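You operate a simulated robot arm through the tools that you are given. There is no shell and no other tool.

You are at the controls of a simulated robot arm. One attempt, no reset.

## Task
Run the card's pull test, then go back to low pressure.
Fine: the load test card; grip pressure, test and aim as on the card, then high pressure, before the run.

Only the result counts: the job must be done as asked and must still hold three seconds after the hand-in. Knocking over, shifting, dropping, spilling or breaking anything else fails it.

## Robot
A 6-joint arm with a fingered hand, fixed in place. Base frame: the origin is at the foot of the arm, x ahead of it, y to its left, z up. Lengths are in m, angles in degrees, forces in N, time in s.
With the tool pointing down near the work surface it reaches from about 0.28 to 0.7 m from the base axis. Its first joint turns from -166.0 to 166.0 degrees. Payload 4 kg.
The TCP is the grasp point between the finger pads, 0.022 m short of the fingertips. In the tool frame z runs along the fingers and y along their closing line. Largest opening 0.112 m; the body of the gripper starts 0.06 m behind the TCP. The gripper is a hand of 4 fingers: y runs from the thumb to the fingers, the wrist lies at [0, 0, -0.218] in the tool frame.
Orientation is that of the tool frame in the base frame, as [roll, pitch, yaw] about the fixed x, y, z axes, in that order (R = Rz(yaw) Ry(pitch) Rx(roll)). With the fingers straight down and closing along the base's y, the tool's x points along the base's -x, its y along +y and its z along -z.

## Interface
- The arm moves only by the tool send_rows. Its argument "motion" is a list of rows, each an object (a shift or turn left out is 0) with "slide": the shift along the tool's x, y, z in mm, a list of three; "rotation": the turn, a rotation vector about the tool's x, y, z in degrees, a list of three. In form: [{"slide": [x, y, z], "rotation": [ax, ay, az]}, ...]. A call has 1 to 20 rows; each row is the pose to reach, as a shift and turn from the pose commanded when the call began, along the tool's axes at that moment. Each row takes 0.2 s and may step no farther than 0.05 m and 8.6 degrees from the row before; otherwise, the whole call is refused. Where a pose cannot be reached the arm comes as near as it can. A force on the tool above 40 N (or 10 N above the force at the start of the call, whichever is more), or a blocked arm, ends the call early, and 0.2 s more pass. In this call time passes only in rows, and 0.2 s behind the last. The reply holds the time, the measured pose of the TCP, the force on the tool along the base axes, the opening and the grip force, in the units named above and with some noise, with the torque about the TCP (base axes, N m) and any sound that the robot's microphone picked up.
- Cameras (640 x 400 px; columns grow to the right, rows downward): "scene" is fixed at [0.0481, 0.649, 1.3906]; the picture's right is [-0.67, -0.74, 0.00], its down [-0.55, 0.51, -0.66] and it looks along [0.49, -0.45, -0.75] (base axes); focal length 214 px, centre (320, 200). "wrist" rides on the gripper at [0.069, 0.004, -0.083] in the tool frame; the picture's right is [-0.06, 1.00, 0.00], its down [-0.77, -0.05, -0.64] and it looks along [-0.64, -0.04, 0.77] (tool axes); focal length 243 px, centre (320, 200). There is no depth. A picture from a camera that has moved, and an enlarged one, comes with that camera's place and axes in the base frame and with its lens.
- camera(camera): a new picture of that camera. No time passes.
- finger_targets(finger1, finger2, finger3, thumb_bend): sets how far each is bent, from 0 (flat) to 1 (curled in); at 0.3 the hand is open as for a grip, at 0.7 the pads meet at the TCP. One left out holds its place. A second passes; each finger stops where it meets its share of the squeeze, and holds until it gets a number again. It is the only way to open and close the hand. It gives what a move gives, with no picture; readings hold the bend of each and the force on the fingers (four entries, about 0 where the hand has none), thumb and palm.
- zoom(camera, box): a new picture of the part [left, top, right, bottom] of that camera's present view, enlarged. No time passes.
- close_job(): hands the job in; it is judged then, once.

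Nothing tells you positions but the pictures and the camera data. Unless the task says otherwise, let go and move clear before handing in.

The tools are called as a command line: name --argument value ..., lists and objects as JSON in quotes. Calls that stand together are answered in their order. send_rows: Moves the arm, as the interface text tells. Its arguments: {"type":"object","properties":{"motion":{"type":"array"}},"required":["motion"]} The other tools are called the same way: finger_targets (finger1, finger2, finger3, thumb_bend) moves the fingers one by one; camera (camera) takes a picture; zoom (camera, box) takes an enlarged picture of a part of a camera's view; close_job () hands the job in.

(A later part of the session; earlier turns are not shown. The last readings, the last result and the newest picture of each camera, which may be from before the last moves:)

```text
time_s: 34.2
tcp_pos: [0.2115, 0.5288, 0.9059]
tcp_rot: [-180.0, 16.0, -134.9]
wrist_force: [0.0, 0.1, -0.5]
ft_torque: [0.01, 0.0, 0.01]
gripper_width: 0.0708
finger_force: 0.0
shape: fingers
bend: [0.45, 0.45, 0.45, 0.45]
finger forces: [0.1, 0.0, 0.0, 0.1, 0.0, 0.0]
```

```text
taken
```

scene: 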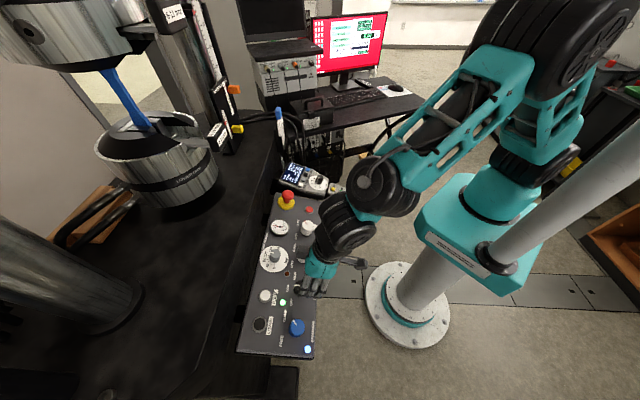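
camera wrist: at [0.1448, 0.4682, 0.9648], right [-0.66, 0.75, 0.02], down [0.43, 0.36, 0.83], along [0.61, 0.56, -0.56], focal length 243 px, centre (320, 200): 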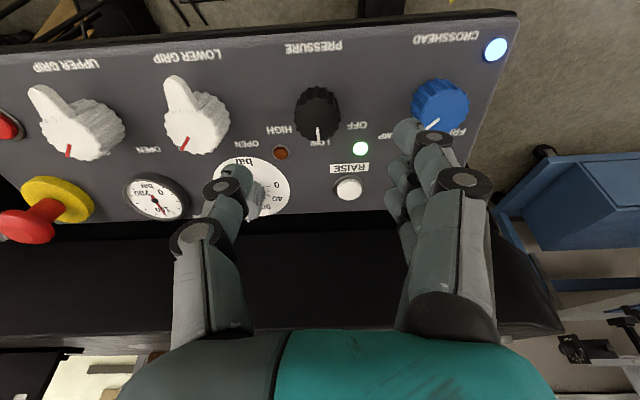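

zoom --camera "wrist" --box '[240, 30, 420, 150]'

zoom --camera "scene" --box '[260, 240, 370, 320]'

```text
3.33 times, centred on (330, 90) of wrist
camera zoom: at [0.1448, 0.4682, 0.9648], right [-0.66, 0.75, 0.02], down [0.43, 0.36, 0.83], along [0.61, 0.56, -0.56], focal length 809 px, centre (287, 567)
```

zoom: 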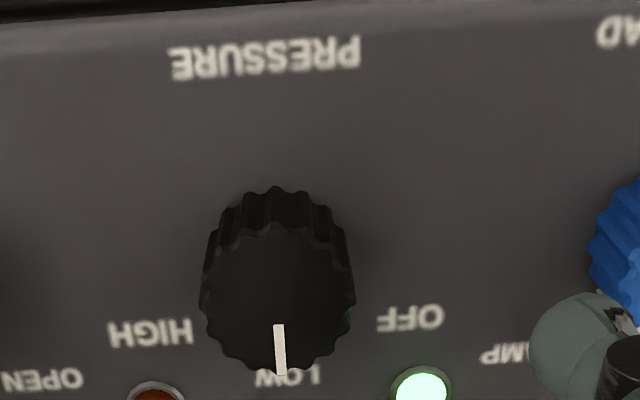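

```text
5.00 times, centred on (315, 280) of scene
camera zoom: at [0.0481, 0.649, 1.3906], right [-0.67, -0.74, 0.0], down [-0.55, 0.51, -0.66], along [0.49, -0.45, -0.75], focal length 1072 px, centre (345, -200)
```

zoom: 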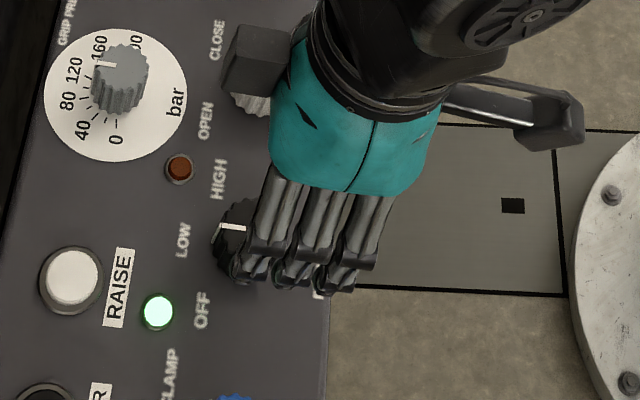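

The PRESSURE knob is about 36 mm wide and offset (−2.5, −2.5) mm from the tool axis. HIGH is about +60° clockwise from LOW. I'll descend in two stages.

send_rows --motion '[{"slide": [-0.6, -0.6, 16]}, {"slide": [-1.2, -1.2, 32]}, {"slide": [-1.8, -1.8, 48]}, {"slide": [-2.5, -2.5, 64]}]'

camera --camera "wrist"

zoom --camera "scene" --box '[260, 240, 370, 320]'

```text
time_s: 35.2
tcp_pos: [0.2278, 0.5397, 0.8467]
tcp_rot: [179.9, 16.0, -135.0]
wrist_force: [-0.6, 0.1, -0.1]
ft_torque: [0.03, 0.02, -0.01]
gripper_width: 0.0711
finger_force: 0.1
shape: fingers
bend: [0.45, 0.45, 0.45, 0.45]
finger forces: [0.0, 0.1, 0.0, 0.1, 0.0, 0.0]
```

```text
taken
camera wrist: at [0.1615, 0.4798, 0.9056], right [-0.66, 0.75, 0.02], down [0.43, 0.36, 0.83], along [0.61, 0.56, -0.56], focal length 243 px, centre (320, 200)
```

wrist: 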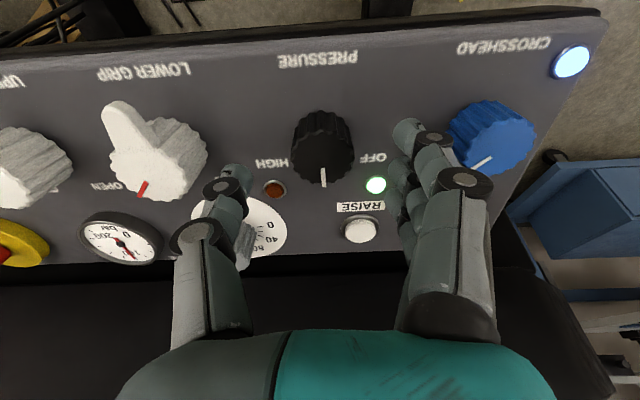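

```text
5.00 times, centred on (315, 280) of scene
camera zoom: at [0.0481, 0.649, 1.3906], right [-0.67, -0.74, 0.0], down [-0.55, 0.51, -0.66], along [0.49, -0.45, -0.75], focal length 1072 px, centre (345, -200)
```

zoom: 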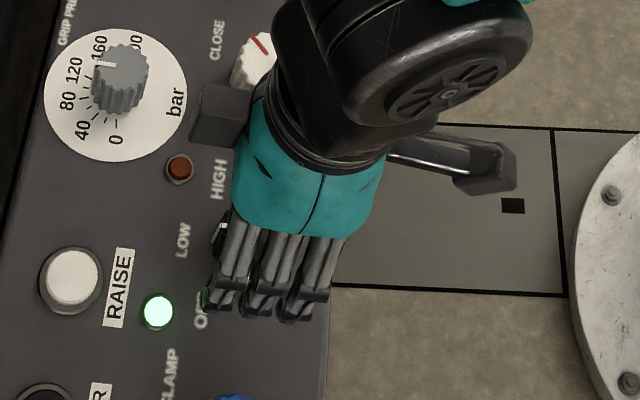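

zoom --camera "wrist" --box '[220, 60, 420, 230]'

```text
2.35 times, centred on (320, 145) of wrist
camera zoom: at [0.1615, 0.4798, 0.9056], right [-0.66, 0.75, 0.02], down [0.43, 0.36, 0.83], along [0.61, 0.56, -0.56], focal length 571 px, centre (320, 329)
```

zoom: 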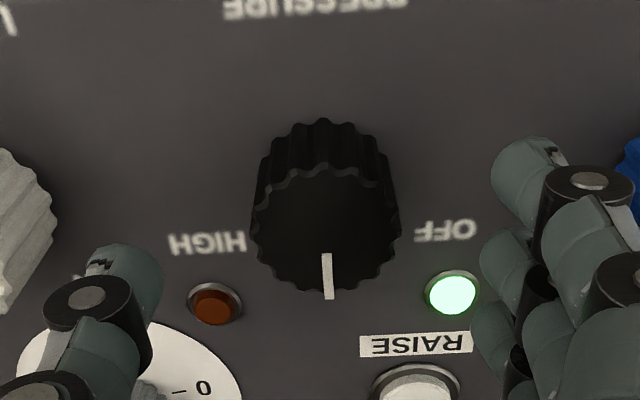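

The knob is within 1 to 2 mm of centre. Finger 3 would come down close to the green lamp, so I'll tuck fingers 1 and 3 away and pinch with finger 2 and the thumb only.

finger_targets --finger1 1.0 --finger2 0.47 --finger3 1.0 --thumb_bend 0.47

send_rows --motion '[{"slide": [0.5, 0.5, 10]}, {"slide": [1, 1, 20]}, {"slide": [1, 1, 28]}]'

camera --camera "wrist"

zoom --camera "scene" --box '[260, 250, 350, 310]'

```text
time_s: 36.2
tcp_pos: [0.2302, 0.5396, 0.847]
tcp_rot: [179.9, 16.0, -135.0]
wrist_force: [-0.3, -0.1, 0.1]
ft_torque: [0.01, -0.03, 0.0]
gripper_width: 0.0394
finger_force: 0.1
shape: fingers
bend: [1.0, 0.47, 1.0, 0.47]
finger forces: [0.0, 0.0, 0.0, 0.0, 0.0, 0.0]
```

```text
time_s: 37.0
tcp_pos: [0.2324, 0.5459, 0.8193]
tcp_rot: [180.0, 15.9, -135.1]
wrist_force: [-0.3, 0.0, -0.2]
ft_torque: [-0.03, 0.03, 0.0]
gripper_width: 0.0393
finger_force: 0.1
shape: fingers
bend: [1.0, 0.47, 1.0, 0.47]
finger forces: [0.0, 0.0, 0.0, 0.0, 0.1, 0.0]
```

```text
taken
camera wrist: at [0.1657, 0.4853, 0.879], right [-0.66, 0.75, 0.02], down [0.43, 0.36, 0.83], along [0.61, 0.56, -0.56], focal length 243 px, centre (320, 200)
```

wrist: 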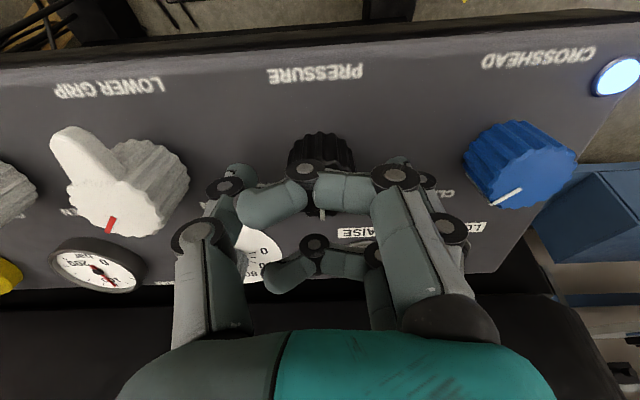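

```text
6.67 times, centred on (305, 280) of scene
camera zoom: at [0.0481, 0.649, 1.3906], right [-0.67, -0.74, 0.0], down [-0.55, 0.51, -0.66], along [0.49, -0.45, -0.75], focal length 1430 px, centre (420, -333)
```

zoom: 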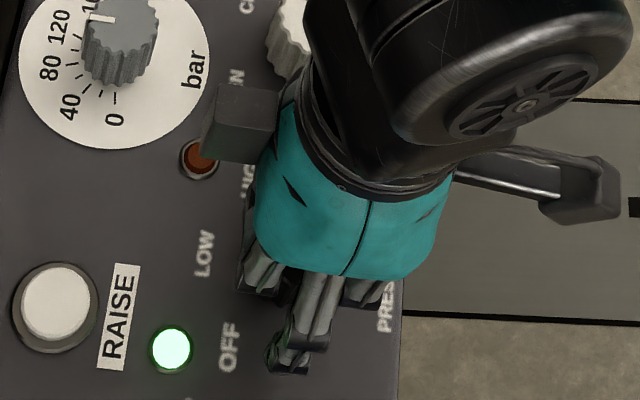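

No contact so far and the knob is between finger 2 and the thumb. I'll close the pinch.

finger_targets --finger2 0.7 --thumb_bend 0.7

zoom --camera "wrist" --box '[200, 100, 460, 260]'

```text
time_s: 38.0
tcp_pos: [0.2326, 0.5453, 0.8202]
tcp_rot: [-179.9, 16.0, -135.0]
wrist_force: [4.6, -1.4, -4.3]
ft_torque: [0.01, -0.01, -0.01]
gripper_width: 0.0331
finger_force: 8.8
shape: fingers
bend: [1.0, 0.59, 1.0, 0.63]
finger forces: [0.1, 6.8, 0.1, 0.0, 10.9, 0.0]
```

```text
2.46 times, centred on (330, 180) of wrist
camera zoom: at [0.1659, 0.4851, 0.8789], right [-0.66, 0.75, 0.02], down [0.43, 0.36, 0.83], along [0.61, 0.56, -0.56], focal length 597 px, centre (295, 249)
```

zoom: 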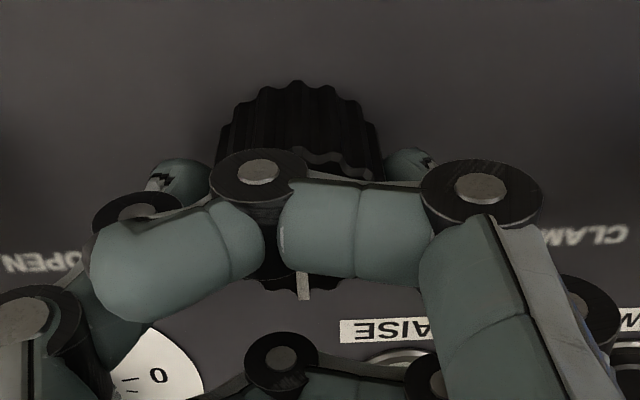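

Gripped firmly. I'll turn +60° clockwise toward HIGH.

send_rows --motion '[{"rotation": [0, 0, 7]}, {"rotation": [0, 0, 14]}, {"rotation": [0, 0, 21]}, {"rotation": [0, 0, 28]}, {"rotation": [0, 0, 35]}, {"rotation": [0, 0, 42]}, {"rotation": [0, 0, 49]}, {"rotation": [0, 0, 55]}, {"rotation": [0, 0, 60]}]'

camera --camera "wrist"

zoom --camera "scene" --box '[255, 240, 355, 310]'

zoom --camera "scene" --box '[280, 155, 320, 190]'

```text
time_s: 40.0
tcp_pos: [0.2317, 0.5467, 0.8199]
tcp_rot: [166.0, 8.1, 163.8]
wrist_force: [1.7, -6.2, -0.7]
ft_torque: [-0.15, -0.06, 0.15]
gripper_width: 0.033
finger_force: 9.5
shape: fingers
bend: [1.0, 0.6, 1.0, 0.64]
finger forces: [0.1, 6.4, 0.0, 0.0, 11.0, 0.0]
```

```text
taken
camera wrist: at [0.1513, 0.5531, 0.8892], right [0.3, 0.92, 0.25], down [0.59, -0.38, 0.71], along [0.75, -0.07, -0.66], focal length 243 px, centre (320, 200)
```

wrist: 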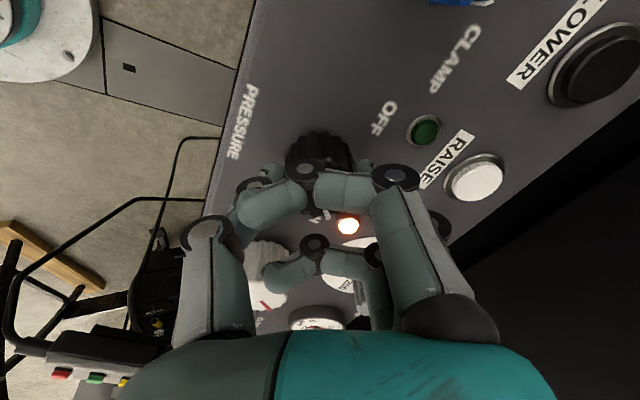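

```text
5.71 times, centred on (305, 275) of scene
camera zoom: at [0.0481, 0.649, 1.3906], right [-0.67, -0.74, 0.0], down [-0.55, 0.51, -0.66], along [0.49, -0.45, -0.75], focal length 1226 px, centre (406, -229)
```

zoom: 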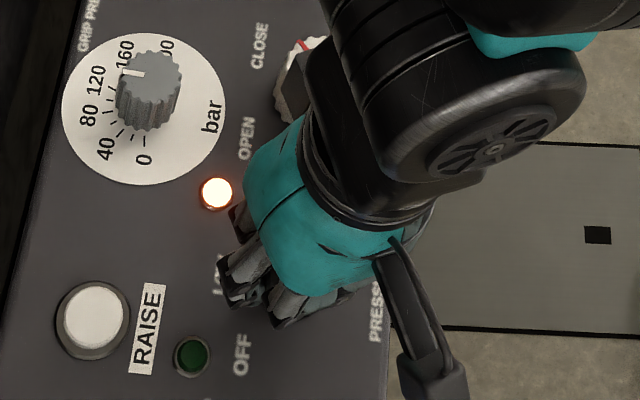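

```text
11.43 times, centred on (300, 172) of scene
camera zoom: at [0.0481, 0.649, 1.3906], right [-0.67, -0.74, 0.0], down [-0.55, 0.51, -0.66], along [0.49, -0.45, -0.75], focal length 2451 px, centre (549, 514)
```

zoom: 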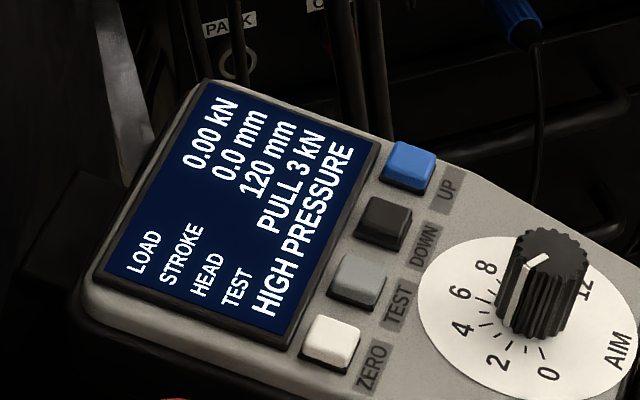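

HIGH PRESSURE is shown, the HIGH lamp is lit and the screen still says PULL 3 kN. I'll release, back off, and set finger 1 for pressing RUN.

finger_targets --finger2 0.47 --thumb_bend 0.47

send_rows --motion '[{"slide": [0, 0, -15]}, {"slide": [0, 0, -40]}, {"slide": [0, 0, -75]}, {"slide": [0, 0, -110]}]'

finger_targets --finger1 0.6 --finger2 1.0 --finger3 1.0 --thumb_bend 0.84

zoom --camera "scene" --box '[255, 230, 355, 310]'

zoom --camera "scene" --box '[280, 155, 370, 215]'

```text
time_s: 41.0
tcp_pos: [0.2327, 0.5459, 0.8198]
tcp_rot: [166.0, 8.1, 164.1]
wrist_force: [-0.7, -0.1, 0.8]
ft_torque: [-0.02, 0.01, 0.01]
gripper_width: 0.0392
finger_force: 0.1
shape: fingers
bend: [1.0, 0.47, 1.0, 0.47]
finger forces: [0.0, 0.1, 0.0, 0.1, 0.1, 0.0]
```

```text
time_s: 42.0
tcp_pos: [0.2097, 0.523, 0.9264]
tcp_rot: [166.1, 7.9, 164.1]
wrist_force: [0.2, 0.8, -0.1]
ft_torque: [-0.02, 0.0, 0.02]
gripper_width: 0.0393
finger_force: 0.1
shape: fingers
bend: [1.0, 0.47, 1.0, 0.47]
finger forces: [0.1, 0.0, 0.1, 0.0, 0.0, 0.0]
```

```text
time_s: 43.0
tcp_pos: [0.2101, 0.5229, 0.927]
tcp_rot: [166.2, 8.0, 164.0]
wrist_force: [-0.1, -0.8, 0.3]
ft_torque: [-0.02, 0.04, 0.02]
gripper_width: 0.0156
finger_force: 0.0
shape: fingers
bend: [0.6, 0.79, 1.0, 0.77]
finger forces: [0.0, 0.0, 0.0, 0.0, 0.0, 0.0]
```

```text
5.00 times, centred on (305, 270) of scene
camera zoom: at [0.0481, 0.649, 1.3906], right [-0.67, -0.74, 0.0], down [-0.55, 0.51, -0.66], along [0.49, -0.45, -0.75], focal length 1072 px, centre (395, -150)
```

zoom: 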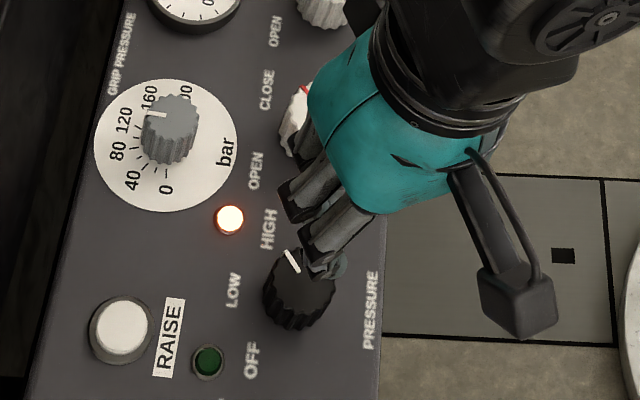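

```text
6.67 times, centred on (325, 185) of scene
camera zoom: at [0.0481, 0.649, 1.3906], right [-0.67, -0.74, 0.0], down [-0.55, 0.51, -0.66], along [0.49, -0.45, -0.75], focal length 1430 px, centre (287, 300)
```

zoom: 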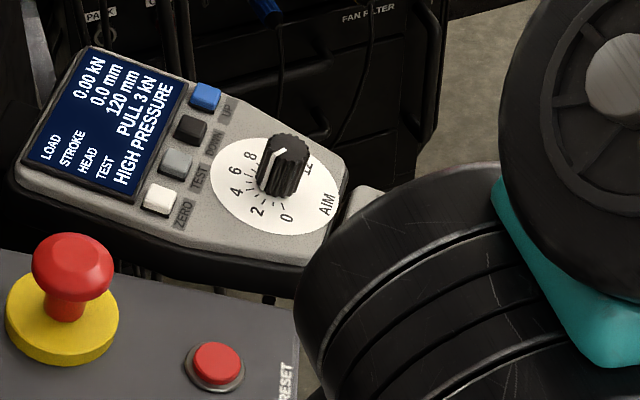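

Finger 2 and the thumb met each other at 0.78. I'll open the thumb, curl finger 2 fully, then bring the thumb back in.

finger_targets --finger2 1.0 --thumb_bend 0.3

finger_targets --thumb_bend 0.85

send_rows --motion '[{"slide": [-25, -25, -10], "rotation": [0.2, -0.1, -2.6]}, {"slide": [-55, -55, -15], "rotation": [0.4, -0.3, -5.2]}, {"slide": [-85, -84, -15], "rotation": [0.6, -0.4, -7.8]}, {"slide": [-115, -113, -15], "rotation": [0.8, -0.6, -10.4]}, {"slide": [-145, -142, -15], "rotation": [1, -0.7, -13]}, {"slide": [-175, -171, -15], "rotation": [1.2, -0.8, -15.6]}, {"slide": [-205, -200, -15], "rotation": [1.4, -1, -18.2]}, {"slide": [-235, -229, -10], "rotation": [1.6, -1.1, -20.8]}, {"slide": [-260, -255, 0], "rotation": [1.8, -1.3, -23.4]}, {"slide": [-280, -275, 10], "rotation": [2, -1.4, -26]}, {"slide": [-295, -288, 20], "rotation": [2.2, -1.5, -28.6]}, {"slide": [-295, -288, 35], "rotation": [2.42, -1.68, -31.18]}]'

camera --camera "wrist"

camera --camera "scene"

```text
time_s: 44.0
tcp_pos: [0.212, 0.5229, 0.9259]
tcp_rot: [166.1, 8.1, 164.1]
wrist_force: [0.7, -0.8, 0.7]
ft_torque: [0.0, 0.0, -0.03]
gripper_width: 0.0709
finger_force: 0.0
shape: fingers
bend: [0.6, 1.0, 1.0, 0.3]
finger forces: [0.1, 0.1, 0.1, 0.0, 0.0, 0.1]
```

```text
time_s: 45.0
tcp_pos: [0.2095, 0.5225, 0.9266]
tcp_rot: [166.1, 8.0, 164.0]
wrist_force: [0.8, 0.2, 0.4]
ft_torque: [0.0, -0.01, 0.01]
gripper_width: 0.0139
finger_force: 0.0
shape: fingers
bend: [0.6, 1.0, 1.0, 0.81]
finger forces: [0.0, 0.0, 0.0, 0.0, 0.0, 0.1]
```

```text
time_s: 47.6
tcp_pos: [0.4303, 0.18, 0.8643]
tcp_rot: [175.0, 15.0, -164.8]
wrist_force: [0.1, -0.5, -0.5]
ft_torque: [-0.02, -0.01, 0.01]
gripper_width: 0.014
finger_force: 0.1
shape: fingers
bend: [0.6, 1.0, 1.0, 0.81]
finger forces: [0.0, 0.0, 0.0, 0.0, 0.0, 0.0]
```

```text
taken
camera wrist: at [0.3453, 0.1534, 0.9248], right [-0.22, 0.97, 0.1], down [0.58, 0.05, 0.81], along [0.78, 0.24, -0.58], focal length 243 px, centre (320, 200)
```

wrist: 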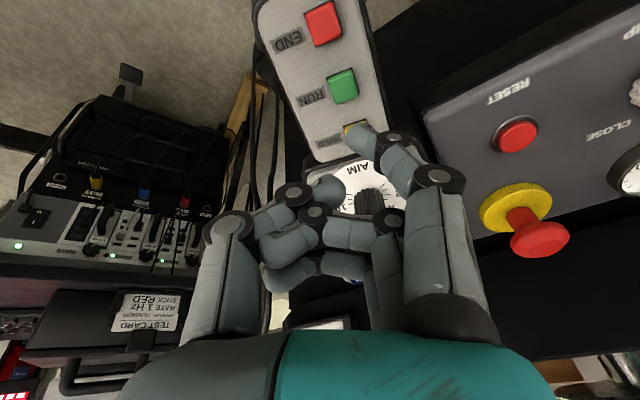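

```text
taken
```

scene: 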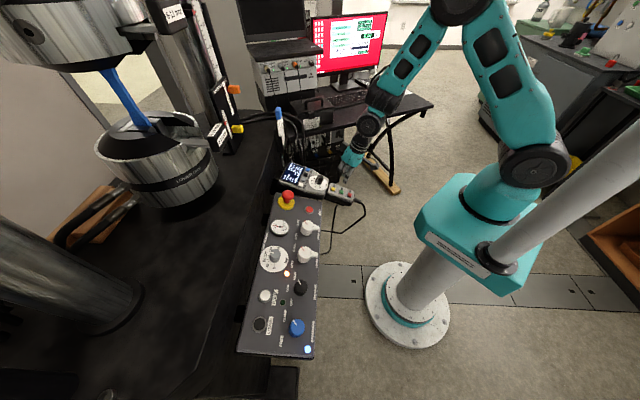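

RUN lies almost exactly under the finger 1 tip along the tool axis. I'll zoom in to confirm before pressing.

zoom --camera "wrist" --box '[260, 20, 440, 200]'

zoom --camera "scene" --box '[310, 140, 370, 210]'

```text
2.22 times, centred on (350, 110) of wrist
camera zoom: at [0.3453, 0.1534, 0.9248], right [-0.22, 0.97, 0.1], down [0.58, 0.05, 0.81], along [0.78, 0.24, -0.58], focal length 539 px, centre (253, 400)
```

zoom: 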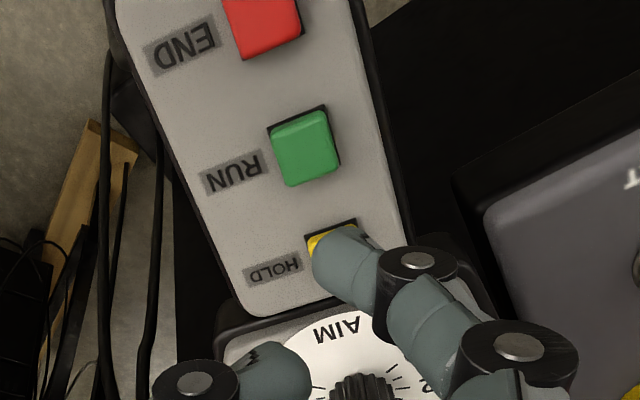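

```text
5.71 times, centred on (340, 175) of scene
camera zoom: at [0.0481, 0.649, 1.3906], right [-0.67, -0.74, 0.0], down [-0.55, 0.51, -0.66], along [0.49, -0.45, -0.75], focal length 1226 px, centre (206, 343)
```

zoom: 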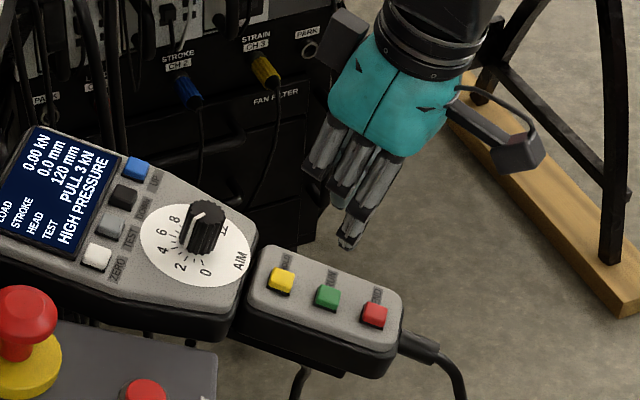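

send_rows --motion '[{"slide": [0, 0, 14]}, {"slide": [0, 0, 28]}, {"slide": [0, 0, 40]}]'

zoom --camera "wrist" --box '[260, 60, 440, 200]'

zoom --camera "scene" --box '[310, 160, 370, 210]'

```text
time_s: 48.4
tcp_pos: [0.4408, 0.1867, 0.825]
tcp_rot: [174.9, 14.8, -164.9]
wrist_force: [-1.3, -0.5, -0.4]
ft_torque: [0.0, 0.01, -0.04]
gripper_width: 0.0137
finger_force: 0.1
shape: fingers
bend: [0.6, 1.0, 1.0, 0.81]
finger forces: [0.1, 0.1, 0.0, 0.1, 0.0, 0.0]
```

```text
2.86 times, centred on (350, 130) of wrist
camera zoom: at [0.3554, 0.1603, 0.8863], right [-0.22, 0.97, 0.1], down [0.58, 0.05, 0.81], along [0.78, 0.24, -0.58], focal length 693 px, centre (234, 400)
```

zoom: 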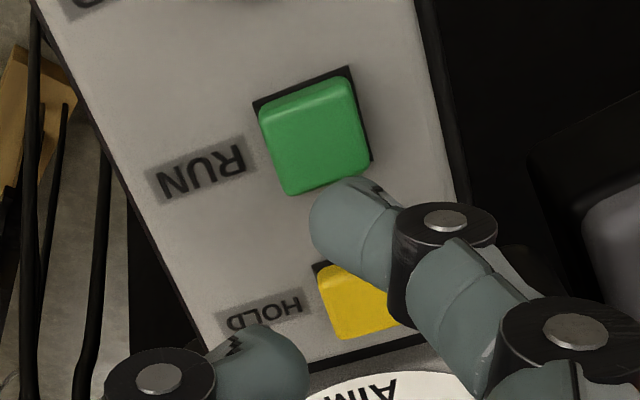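

```text
8.00 times, centred on (340, 185) of scene
camera zoom: at [0.0481, 0.649, 1.3906], right [-0.67, -0.74, 0.0], down [-0.55, 0.51, -0.66], along [0.49, -0.45, -0.75], focal length 1716 px, centre (160, 320)
```

zoom: 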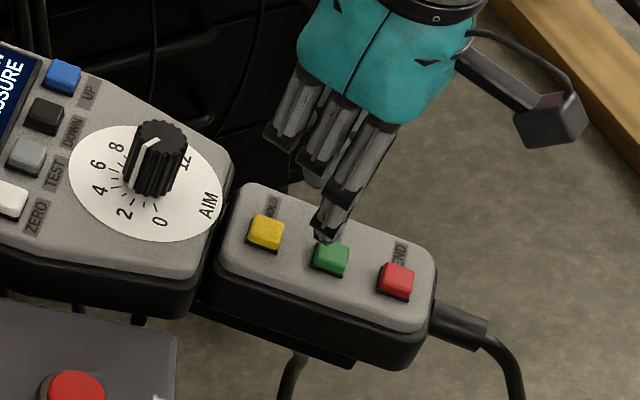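

The tip is centred over RUN and just above it. I'll press once and lift off.

send_rows --motion '[{"slide": [0, 0, 7]}, {"slide": [0, 0, 12]}, {"slide": [0, 0, 16]}]'

zoom --camera "scene" --box '[280, 155, 370, 215]'

```text
time_s: 49.2
tcp_pos: [0.4434, 0.1899, 0.8108]
tcp_rot: [174.8, 14.9, -164.9]
wrist_force: [-8.2, 0.3, 25.5]
ft_torque: [0.46, 0.7, 0.1]
gripper_width: 0.0131
finger_force: 12.6
shape: fingers
bend: [0.68, 1.0, 1.0, 0.81]
finger forces: [25.8, 0.0, 0.0, 0.0, 0.0, 0.0]
heard: click
```

```text
6.67 times, centred on (325, 185) of scene
camera zoom: at [0.0481, 0.649, 1.3906], right [-0.67, -0.74, 0.0], down [-0.55, 0.51, -0.66], along [0.49, -0.45, -0.75], focal length 1430 px, centre (287, 300)
```

zoom: 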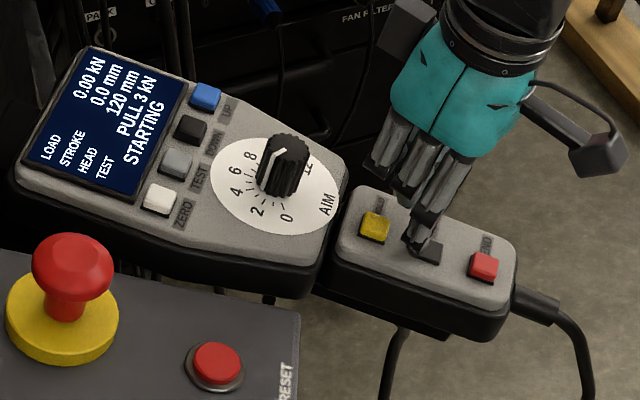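

A click was heard and the screen shows PULL 3 kN, STARTING. I'll ease the pressure slightly and watch the screen.

send_rows --motion '[{"slide": [0, 0, -1]}]'

zoom --camera "scene" --box '[280, 155, 370, 215]'

```text
time_s: 49.6
tcp_pos: [0.4432, 0.1892, 0.8107]
tcp_rot: [174.8, 14.9, -164.9]
wrist_force: [-7.2, 1.1, 23.0]
ft_torque: [0.41, 0.71, 0.1]
gripper_width: 0.0134
finger_force: 12.2
shape: fingers
bend: [0.68, 1.0, 1.0, 0.81]
finger forces: [24.2, 0.0, 0.0, 0.0, 0.1, 0.0]
```

```text
6.67 times, centred on (325, 185) of scene
camera zoom: at [0.0481, 0.649, 1.3906], right [-0.67, -0.74, 0.0], down [-0.55, 0.51, -0.66], along [0.49, -0.45, -0.75], focal length 1430 px, centre (287, 300)
```

zoom: 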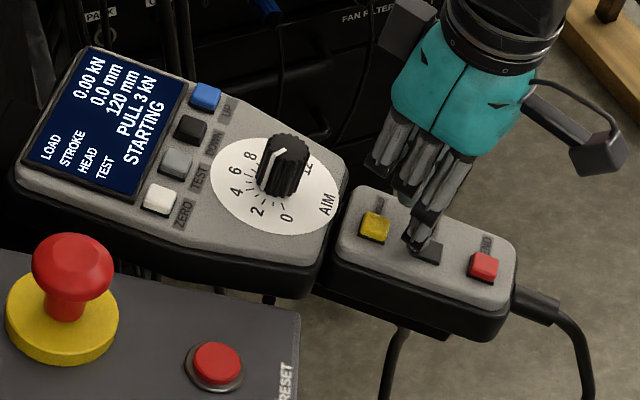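

send_rows --motion '[{"slide": [0, 0, 0]}, {"slide": [0, 0, 0]}, {"slide": [0, 0, 0]}, {"slide": [0, 0, 0]}]'

zoom --camera "scene" --box '[280, 155, 370, 215]'

```text
time_s: 50.6
tcp_pos: [0.4436, 0.1881, 0.8102]
tcp_rot: [174.9, 15.0, -164.9]
wrist_force: [-7.0, 0.2, 23.6]
ft_torque: [0.46, 0.75, 0.14]
gripper_width: 0.0133
finger_force: 13.0
shape: fingers
bend: [0.68, 1.0, 1.0, 0.81]
finger forces: [24.4, 0.1, 0.0, 0.1, 0.0, 0.1]
```

```text
6.67 times, centred on (325, 185) of scene
camera zoom: at [0.0481, 0.649, 1.3906], right [-0.67, -0.74, 0.0], down [-0.55, 0.51, -0.66], along [0.49, -0.45, -0.75], focal length 1430 px, centre (287, 300)
```

zoom: 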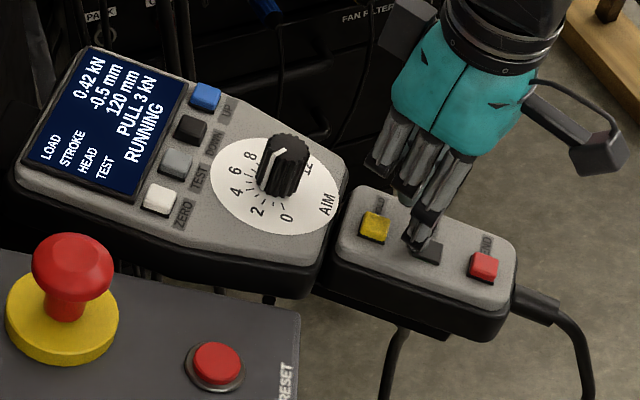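

The test is RUNNING with the load rising (0.42 kN). Holding still does no harm, so I'll keep the arm steady and watch it.

send_rows --motion '[{"slide": [0, 0, 0]}, {"slide": [0, 0, 0]}, {"slide": [0, 0, 0]}, {"slide": [0, 0, 0]}, {"slide": [0, 0, 0]}]'

zoom --camera "scene" --box '[280, 155, 320, 190]'

```text
time_s: 51.8
tcp_pos: [0.4428, 0.1896, 0.8117]
tcp_rot: [174.9, 15.0, -164.9]
wrist_force: [-7.1, 0.9, 23.9]
ft_torque: [0.41, 0.7, 0.11]
gripper_width: 0.0136
finger_force: 12.6
shape: fingers
bend: [0.68, 1.0, 1.0, 0.81]
finger forces: [24.5, 0.0, 0.1, 0.0, 0.0, 0.1]
```

```text
11.43 times, centred on (300, 172) of scene
camera zoom: at [0.0481, 0.649, 1.3906], right [-0.67, -0.74, 0.0], down [-0.55, 0.51, -0.66], along [0.49, -0.45, -0.75], focal length 2451 px, centre (549, 514)
```

zoom: 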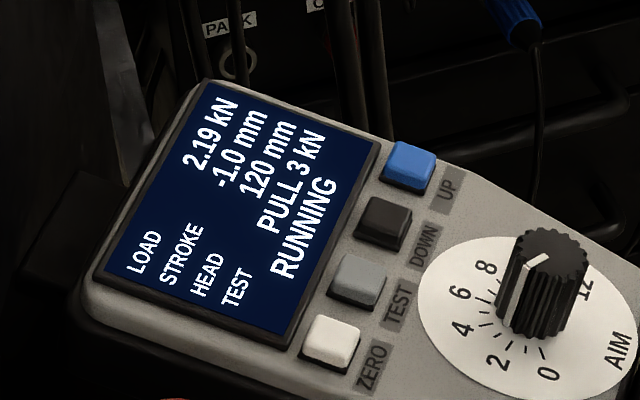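

send_rows --motion '[{"slide": [0, 0, 0]}, {"slide": [0, 0, 0]}, {"slide": [0, 0, 0]}, {"slide": [0, 0, 0]}, {"slide": [0, 0, 0]}]'

zoom --camera "scene" --box '[280, 155, 320, 190]'

```text
time_s: 53.0
tcp_pos: [0.4428, 0.1887, 0.8121]
tcp_rot: [174.9, 15.0, -165.0]
wrist_force: [-6.2, 1.7, 24.5]
ft_torque: [0.46, 0.69, 0.09]
gripper_width: 0.0137
finger_force: 12.1
shape: fingers
bend: [0.68, 1.0, 1.0, 0.81]
finger forces: [24.5, 0.0, 0.0, 0.0, 0.1, 0.1]
```

```text
11.43 times, centred on (300, 172) of scene
camera zoom: at [0.0481, 0.649, 1.3906], right [-0.67, -0.74, 0.0], down [-0.55, 0.51, -0.66], along [0.49, -0.45, -0.75], focal length 2451 px, centre (549, 514)
```

zoom: 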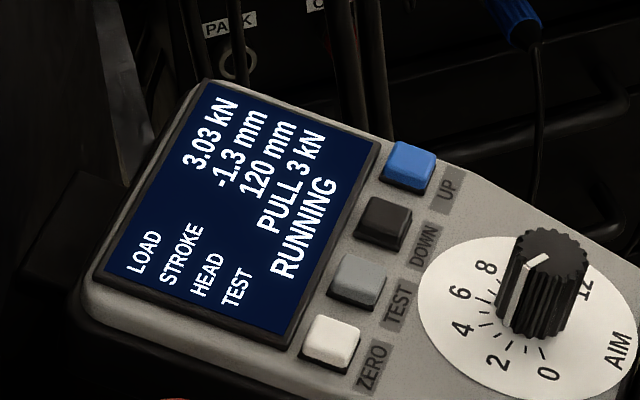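

The load has reached 3.03 kN. I'll keep watching for the end of the test.

send_rows --motion '[{"slide": [0, 0, 0]}, {"slide": [0, 0, 0]}, {"slide": [0, 0, 0]}, {"slide": [0, 0, 0]}, {"slide": [0, 0, 0]}]'

zoom --camera "scene" --box '[280, 155, 320, 190]'

```text
time_s: 54.2
tcp_pos: [0.4432, 0.1891, 0.8113]
tcp_rot: [174.9, 15.0, -164.9]
wrist_force: [-5.7, 0.5, 24.5]
ft_torque: [0.46, 0.68, 0.1]
gripper_width: 0.0133
finger_force: 12.6
shape: fingers
bend: [0.68, 1.0, 1.0, 0.81]
finger forces: [24.4, 0.0, 0.1, 0.1, 0.0, 0.0]
```

```text
11.43 times, centred on (300, 172) of scene
camera zoom: at [0.0481, 0.649, 1.3906], right [-0.67, -0.74, 0.0], down [-0.55, 0.51, -0.66], along [0.49, -0.45, -0.75], focal length 2451 px, centre (549, 514)
```

zoom: 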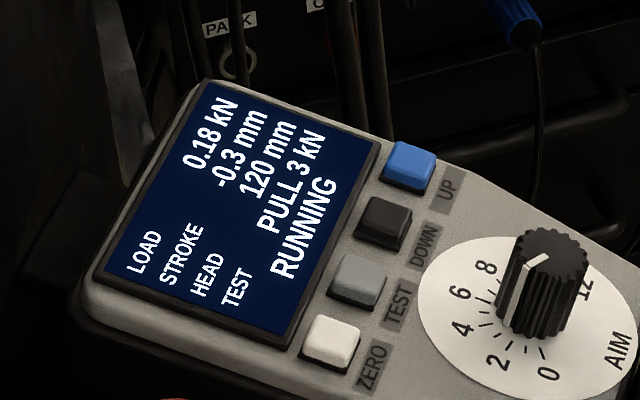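

The load is coming back down after reaching 3 kN. I'll wait a little longer for it to finish.

send_rows --motion '[{"slide": [0, 0, 0]}, {"slide": [0, 0, 0]}, {"slide": [0, 0, 0]}, {"slide": [0, 0, 0]}]'

zoom --camera "scene" --box '[280, 155, 320, 190]'

```text
time_s: 55.2
tcp_pos: [0.4429, 0.1886, 0.8109]
tcp_rot: [175.0, 14.9, -165.0]
wrist_force: [-5.8, 0.1, 23.7]
ft_torque: [0.43, 0.71, 0.05]
gripper_width: 0.0133
finger_force: 12.7
shape: fingers
bend: [0.68, 1.0, 1.0, 0.81]
finger forces: [24.5, 0.0, 0.1, 0.0, 0.1, 0.0]
```

```text
11.43 times, centred on (300, 172) of scene
camera zoom: at [0.0481, 0.649, 1.3906], right [-0.67, -0.74, 0.0], down [-0.55, 0.51, -0.66], along [0.49, -0.45, -0.75], focal length 2451 px, centre (549, 514)
```

zoom: 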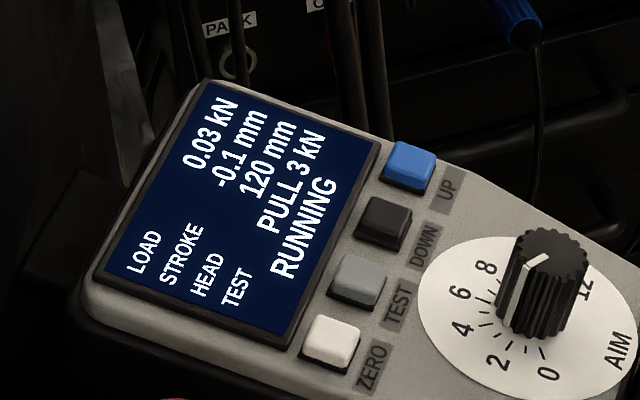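

send_rows --motion '[{"slide": [0, 0, 0]}, {"slide": [0, 0, 0]}, {"slide": [0, 0, 0]}, {"slide": [0, 0, 0]}]'

zoom --camera "scene" --box '[280, 155, 320, 190]'

```text
time_s: 56.2
tcp_pos: [0.4445, 0.1895, 0.8107]
tcp_rot: [174.8, 14.9, -164.8]
wrist_force: [-6.0, 0.9, 24.5]
ft_torque: [0.46, 0.66, 0.1]
gripper_width: 0.0133
finger_force: 12.6
shape: fingers
bend: [0.68, 1.0, 1.0, 0.81]
finger forces: [24.4, 0.1, 0.0, 0.0, 0.0, 0.0]
```

```text
11.43 times, centred on (300, 172) of scene
camera zoom: at [0.0481, 0.649, 1.3906], right [-0.67, -0.74, 0.0], down [-0.55, 0.51, -0.66], along [0.49, -0.45, -0.75], focal length 2451 px, centre (549, 514)
```

zoom: 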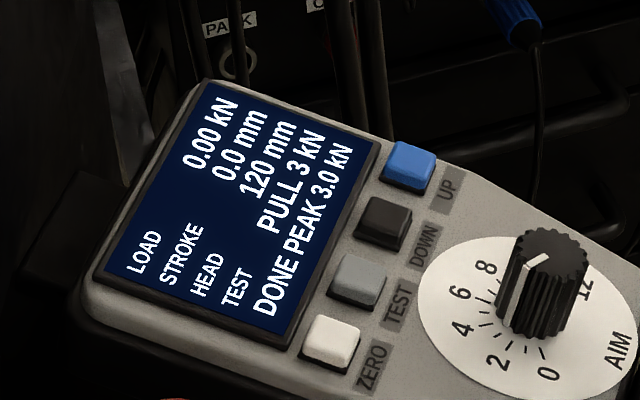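

DONE, PEAK 3.0 kN. I'll lift off RUN and travel back above the panel to the PRESSURE knob to return it to LOW.

send_rows --motion '[{"slide": [0, 0, -10]}, {"slide": [0, 0, -30]}, {"slide": [0, 0, -60]}]'

send_rows --motion '[{"slide": [8, 10, -25], "rotation": [-0.2, 0.15, 2.8]}, {"slide": [18, 50, -45], "rotation": [-0.44, 0.3, 5.6]}, {"slide": [28, 90, -60], "rotation": [-0.66, 0.46, 8.5]}, {"slide": [38, 132, -65], "rotation": [-0.88, 0.6, 11.3]}, {"slide": [48, 174, -65], "rotation": [-1.1, 0.76, 14.1]}, {"slide": [58, 216, -65], "rotation": [-1.3, 0.9, 17]}, {"slide": [68, 258, -65], "rotation": [-1.5, 1.07, 19.8]}, {"slide": [78, 300, -65], "rotation": [-1.76, 1.2, 22.6]}, {"slide": [88, 338, -60], "rotation": [-2, 1.4, 25.5]}, {"slide": [97, 370, -56], "rotation": [-2.2, 1.5, 28.3]}, {"slide": [104.5, 394.9, -52.8], "rotation": [-2.42, 1.68, 31.18]}]'

finger_targets --finger1 1.0 --finger2 0.47 --finger3 1.0 --thumb_bend 0.47

camera --camera "wrist"

zoom --camera "scene" --box '[255, 155, 345, 310]'

```text
time_s: 57.0
tcp_pos: [0.43, 0.1798, 0.867]
tcp_rot: [175.0, 14.8, -164.9]
wrist_force: [1.0, 0.1, 0.5]
ft_torque: [0.01, 0.0, 0.02]
gripper_width: 0.014
finger_force: 0.1
shape: fingers
bend: [0.6, 1.0, 1.0, 0.81]
finger forces: [0.1, 0.0, 0.0, 0.0, 0.0, 0.1]
```

```text
time_s: 59.4
tcp_pos: [0.2069, 0.521, 0.9271]
tcp_rot: [166.1, 7.9, 164.1]
wrist_force: [-0.1, -0.3, -0.1]
ft_torque: [0.03, 0.02, 0.01]
gripper_width: 0.0139
finger_force: 0.0
shape: fingers
bend: [0.6, 1.0, 1.0, 0.81]
finger forces: [0.0, 0.0, 0.0, 0.0, 0.0, 0.0]
```

```text
time_s: 60.4
tcp_pos: [0.2093, 0.5204, 0.9269]
tcp_rot: [166.1, 8.0, 164.1]
wrist_force: [0.1, 0.1, 0.3]
ft_torque: [0.03, 0.0, 0.0]
gripper_width: 0.0391
finger_force: 0.1
shape: fingers
bend: [1.0, 0.47, 1.0, 0.47]
finger forces: [0.1, 0.0, 0.0, 0.0, 0.0, 0.0]
```

```text
taken
camera wrist: at [0.1265, 0.5271, 0.9956], right [0.3, 0.92, 0.25], down [0.59, -0.38, 0.71], along [0.75, -0.06, -0.66], focal length 243 px, centre (320, 200)
```

wrist: 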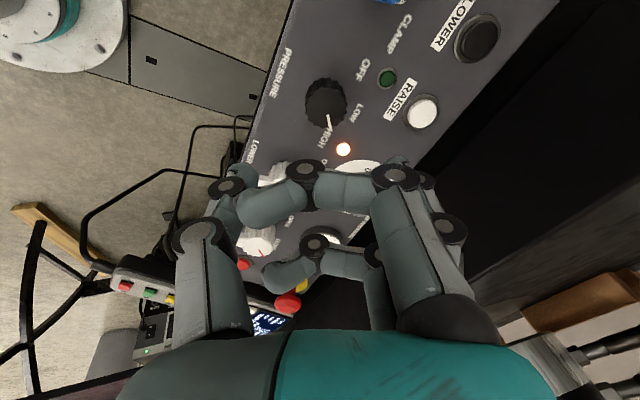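

```text
2.58 times, centred on (300, 232) of scene
camera zoom: at [0.0481, 0.649, 1.3906], right [-0.67, -0.74, 0.0], down [-0.55, 0.51, -0.66], along [0.49, -0.45, -0.75], focal length 554 px, centre (372, 116)
```

zoom: 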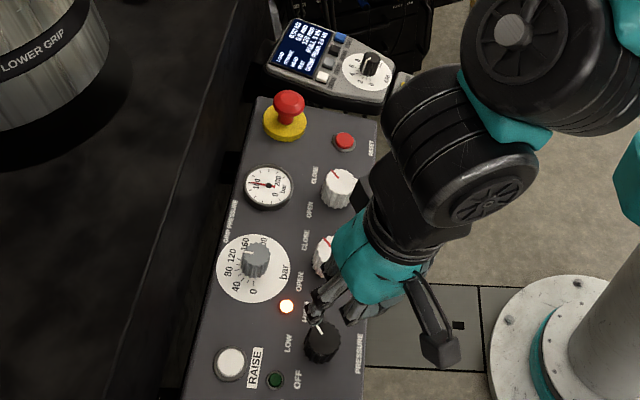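

zoom --camera "wrist" --box '[240, 40, 420, 160]'

```text
3.33 times, centred on (330, 100) of wrist
camera zoom: at [0.1265, 0.5271, 0.9956], right [0.3, 0.92, 0.25], down [0.59, -0.38, 0.71], along [0.75, -0.06, -0.66], focal length 809 px, centre (287, 533)
```

zoom: 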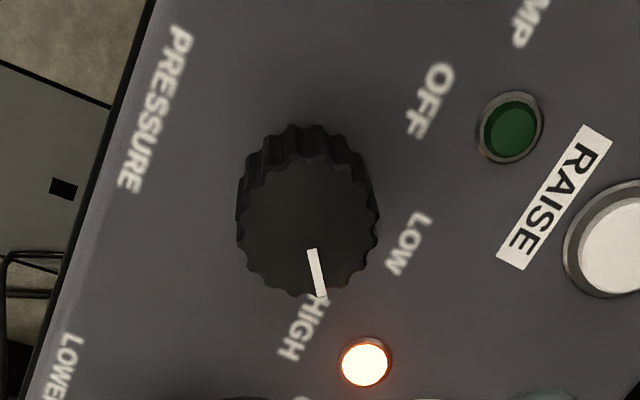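

The knob is at HIGH, offset about (−2, +5) mm from the tool axis. I'll descend with that correction, check once, then pinch.

send_rows --motion '[{"slide": [-0.5, 1.5, 20]}, {"slide": [-1, 3, 40]}, {"slide": [-1.5, 4, 60]}, {"slide": [-2, 5, 78]}]'

zoom --camera "wrist" --box '[220, 60, 420, 220]'

zoom --camera "scene" --box '[255, 240, 345, 310]'

```text
time_s: 61.4
tcp_pos: [0.2267, 0.5422, 0.8535]
tcp_rot: [166.2, 8.0, 164.1]
wrist_force: [-0.5, -0.6, -1.0]
ft_torque: [0.02, -0.01, -0.01]
gripper_width: 0.0391
finger_force: 0.0
shape: fingers
bend: [1.0, 0.47, 1.0, 0.47]
finger forces: [0.0, 0.0, 0.0, 0.0, 0.0, 0.1]
```

```text
2.50 times, centred on (320, 140) of wrist
camera zoom: at [0.1451, 0.5486, 0.9232], right [0.29, 0.92, 0.25], down [0.59, -0.38, 0.71], along [0.75, -0.06, -0.66], focal length 606 px, centre (320, 350)
```

zoom: 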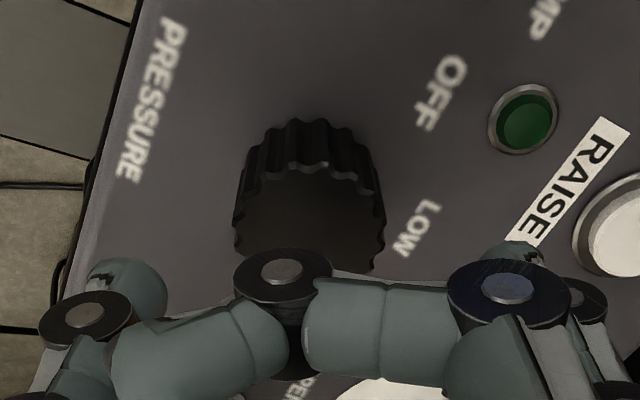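

```text
5.71 times, centred on (300, 275) of scene
camera zoom: at [0.0481, 0.649, 1.3906], right [-0.67, -0.74, 0.0], down [-0.55, 0.51, -0.66], along [0.49, -0.45, -0.75], focal length 1226 px, centre (434, -229)
```

zoom: 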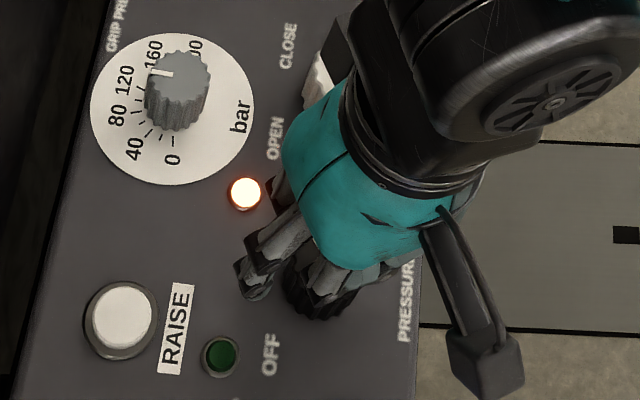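

send_rows --motion '[{"slide": [0, -1, 12]}, {"slide": [0, -2, 24]}, {"slide": [0, -2, 34]}]'

finger_targets --finger2 0.7 --thumb_bend 0.7

zoom --camera "wrist" --box '[200, 80, 440, 260]'

```text
time_s: 62.2
tcp_pos: [0.2339, 0.5448, 0.8213]
tcp_rot: [166.0, 7.9, 164.0]
wrist_force: [0.8, -0.2, -0.1]
ft_torque: [-0.02, 0.02, -0.01]
gripper_width: 0.039
finger_force: 0.0
shape: fingers
bend: [1.0, 0.47, 1.0, 0.47]
finger forces: [0.0, 0.1, 0.0, 0.0, 0.0, 0.0]
```

```text
time_s: 63.2
tcp_pos: [0.2328, 0.5456, 0.8199]
tcp_rot: [166.1, 8.0, 164.0]
wrist_force: [1.0, -2.7, -4.9]
ft_torque: [-0.01, -0.01, 0.01]
gripper_width: 0.0331
finger_force: 8.8
shape: fingers
bend: [1.0, 0.59, 1.0, 0.63]
finger forces: [0.0, 6.9, 0.0, 0.0, 11.1, 0.0]
```

```text
2.22 times, centred on (320, 170) of wrist
camera zoom: at [0.1513, 0.5526, 0.8894], right [0.3, 0.92, 0.25], down [0.59, -0.38, 0.71], along [0.75, -0.06, -0.66], focal length 539 px, centre (320, 267)
```

zoom: 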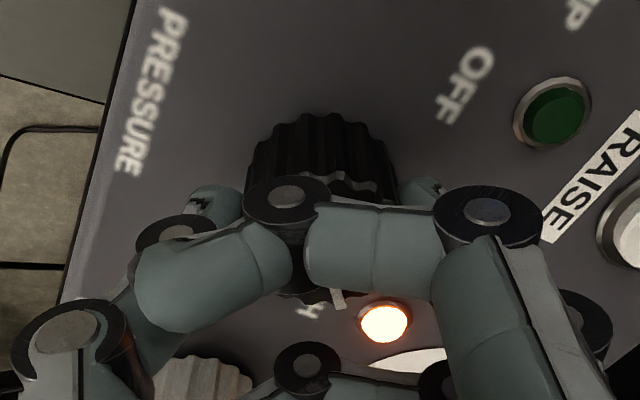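

The knob is gripped again. I'll turn it counter-clockwise by 50°, back toward LOW, and check the lamps before any more.

send_rows --motion '[{"rotation": [0, 0, -7]}, {"rotation": [0, 0, -14]}, {"rotation": [0, 0, -21]}, {"rotation": [0, 0, -28]}, {"rotation": [0, 0, -35]}, {"rotation": [0, 0, -42]}, {"rotation": [0, 0, -50]}]'

camera --camera "wrist"

zoom --camera "scene" --box '[255, 240, 345, 310]'

zoom --camera "scene" --box '[280, 155, 320, 190]'

```text
time_s: 64.8
tcp_pos: [0.233, 0.5451, 0.8206]
tcp_rot: [177.2, 15.9, -145.2]
wrist_force: [-3.5, -3.6, -7.0]
ft_torque: [0.03, 0.15, 0.01]
gripper_width: 0.0332
finger_force: 8.9
shape: fingers
bend: [1.0, 0.59, 1.0, 0.64]
finger forces: [0.0, 7.7, 0.1, 0.0, 9.1, 0.1]
```

```text
taken
camera wrist: at [0.1599, 0.4954, 0.8797], right [-0.53, 0.85, 0.06], down [0.51, 0.26, 0.82], along [0.68, 0.47, -0.56], focal length 243 px, centre (320, 200)
```

wrist: 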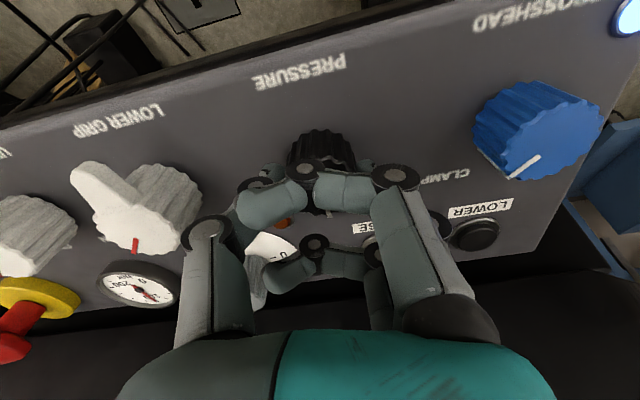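

```text
5.71 times, centred on (300, 275) of scene
camera zoom: at [0.0481, 0.649, 1.3906], right [-0.67, -0.74, 0.0], down [-0.55, 0.51, -0.66], along [0.49, -0.45, -0.75], focal length 1226 px, centre (434, -229)
```

zoom: 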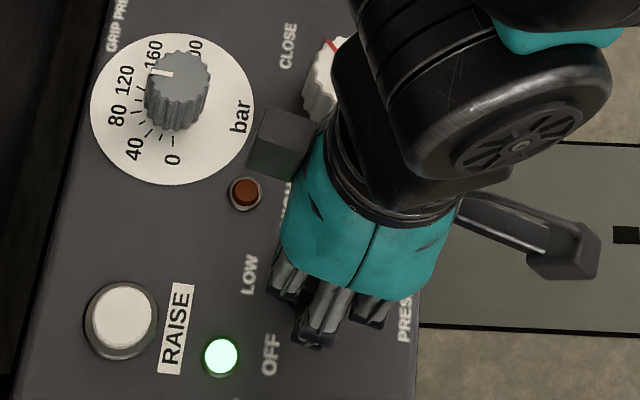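

```text
11.43 times, centred on (300, 172) of scene
camera zoom: at [0.0481, 0.649, 1.3906], right [-0.67, -0.74, 0.0], down [-0.55, 0.51, -0.66], along [0.49, -0.45, -0.75], focal length 2451 px, centre (549, 514)
```

zoom: 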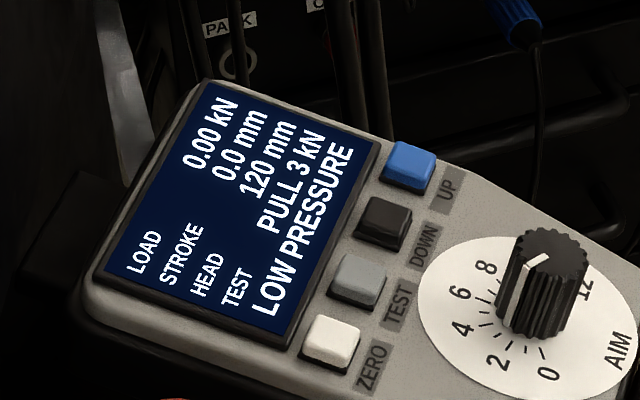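

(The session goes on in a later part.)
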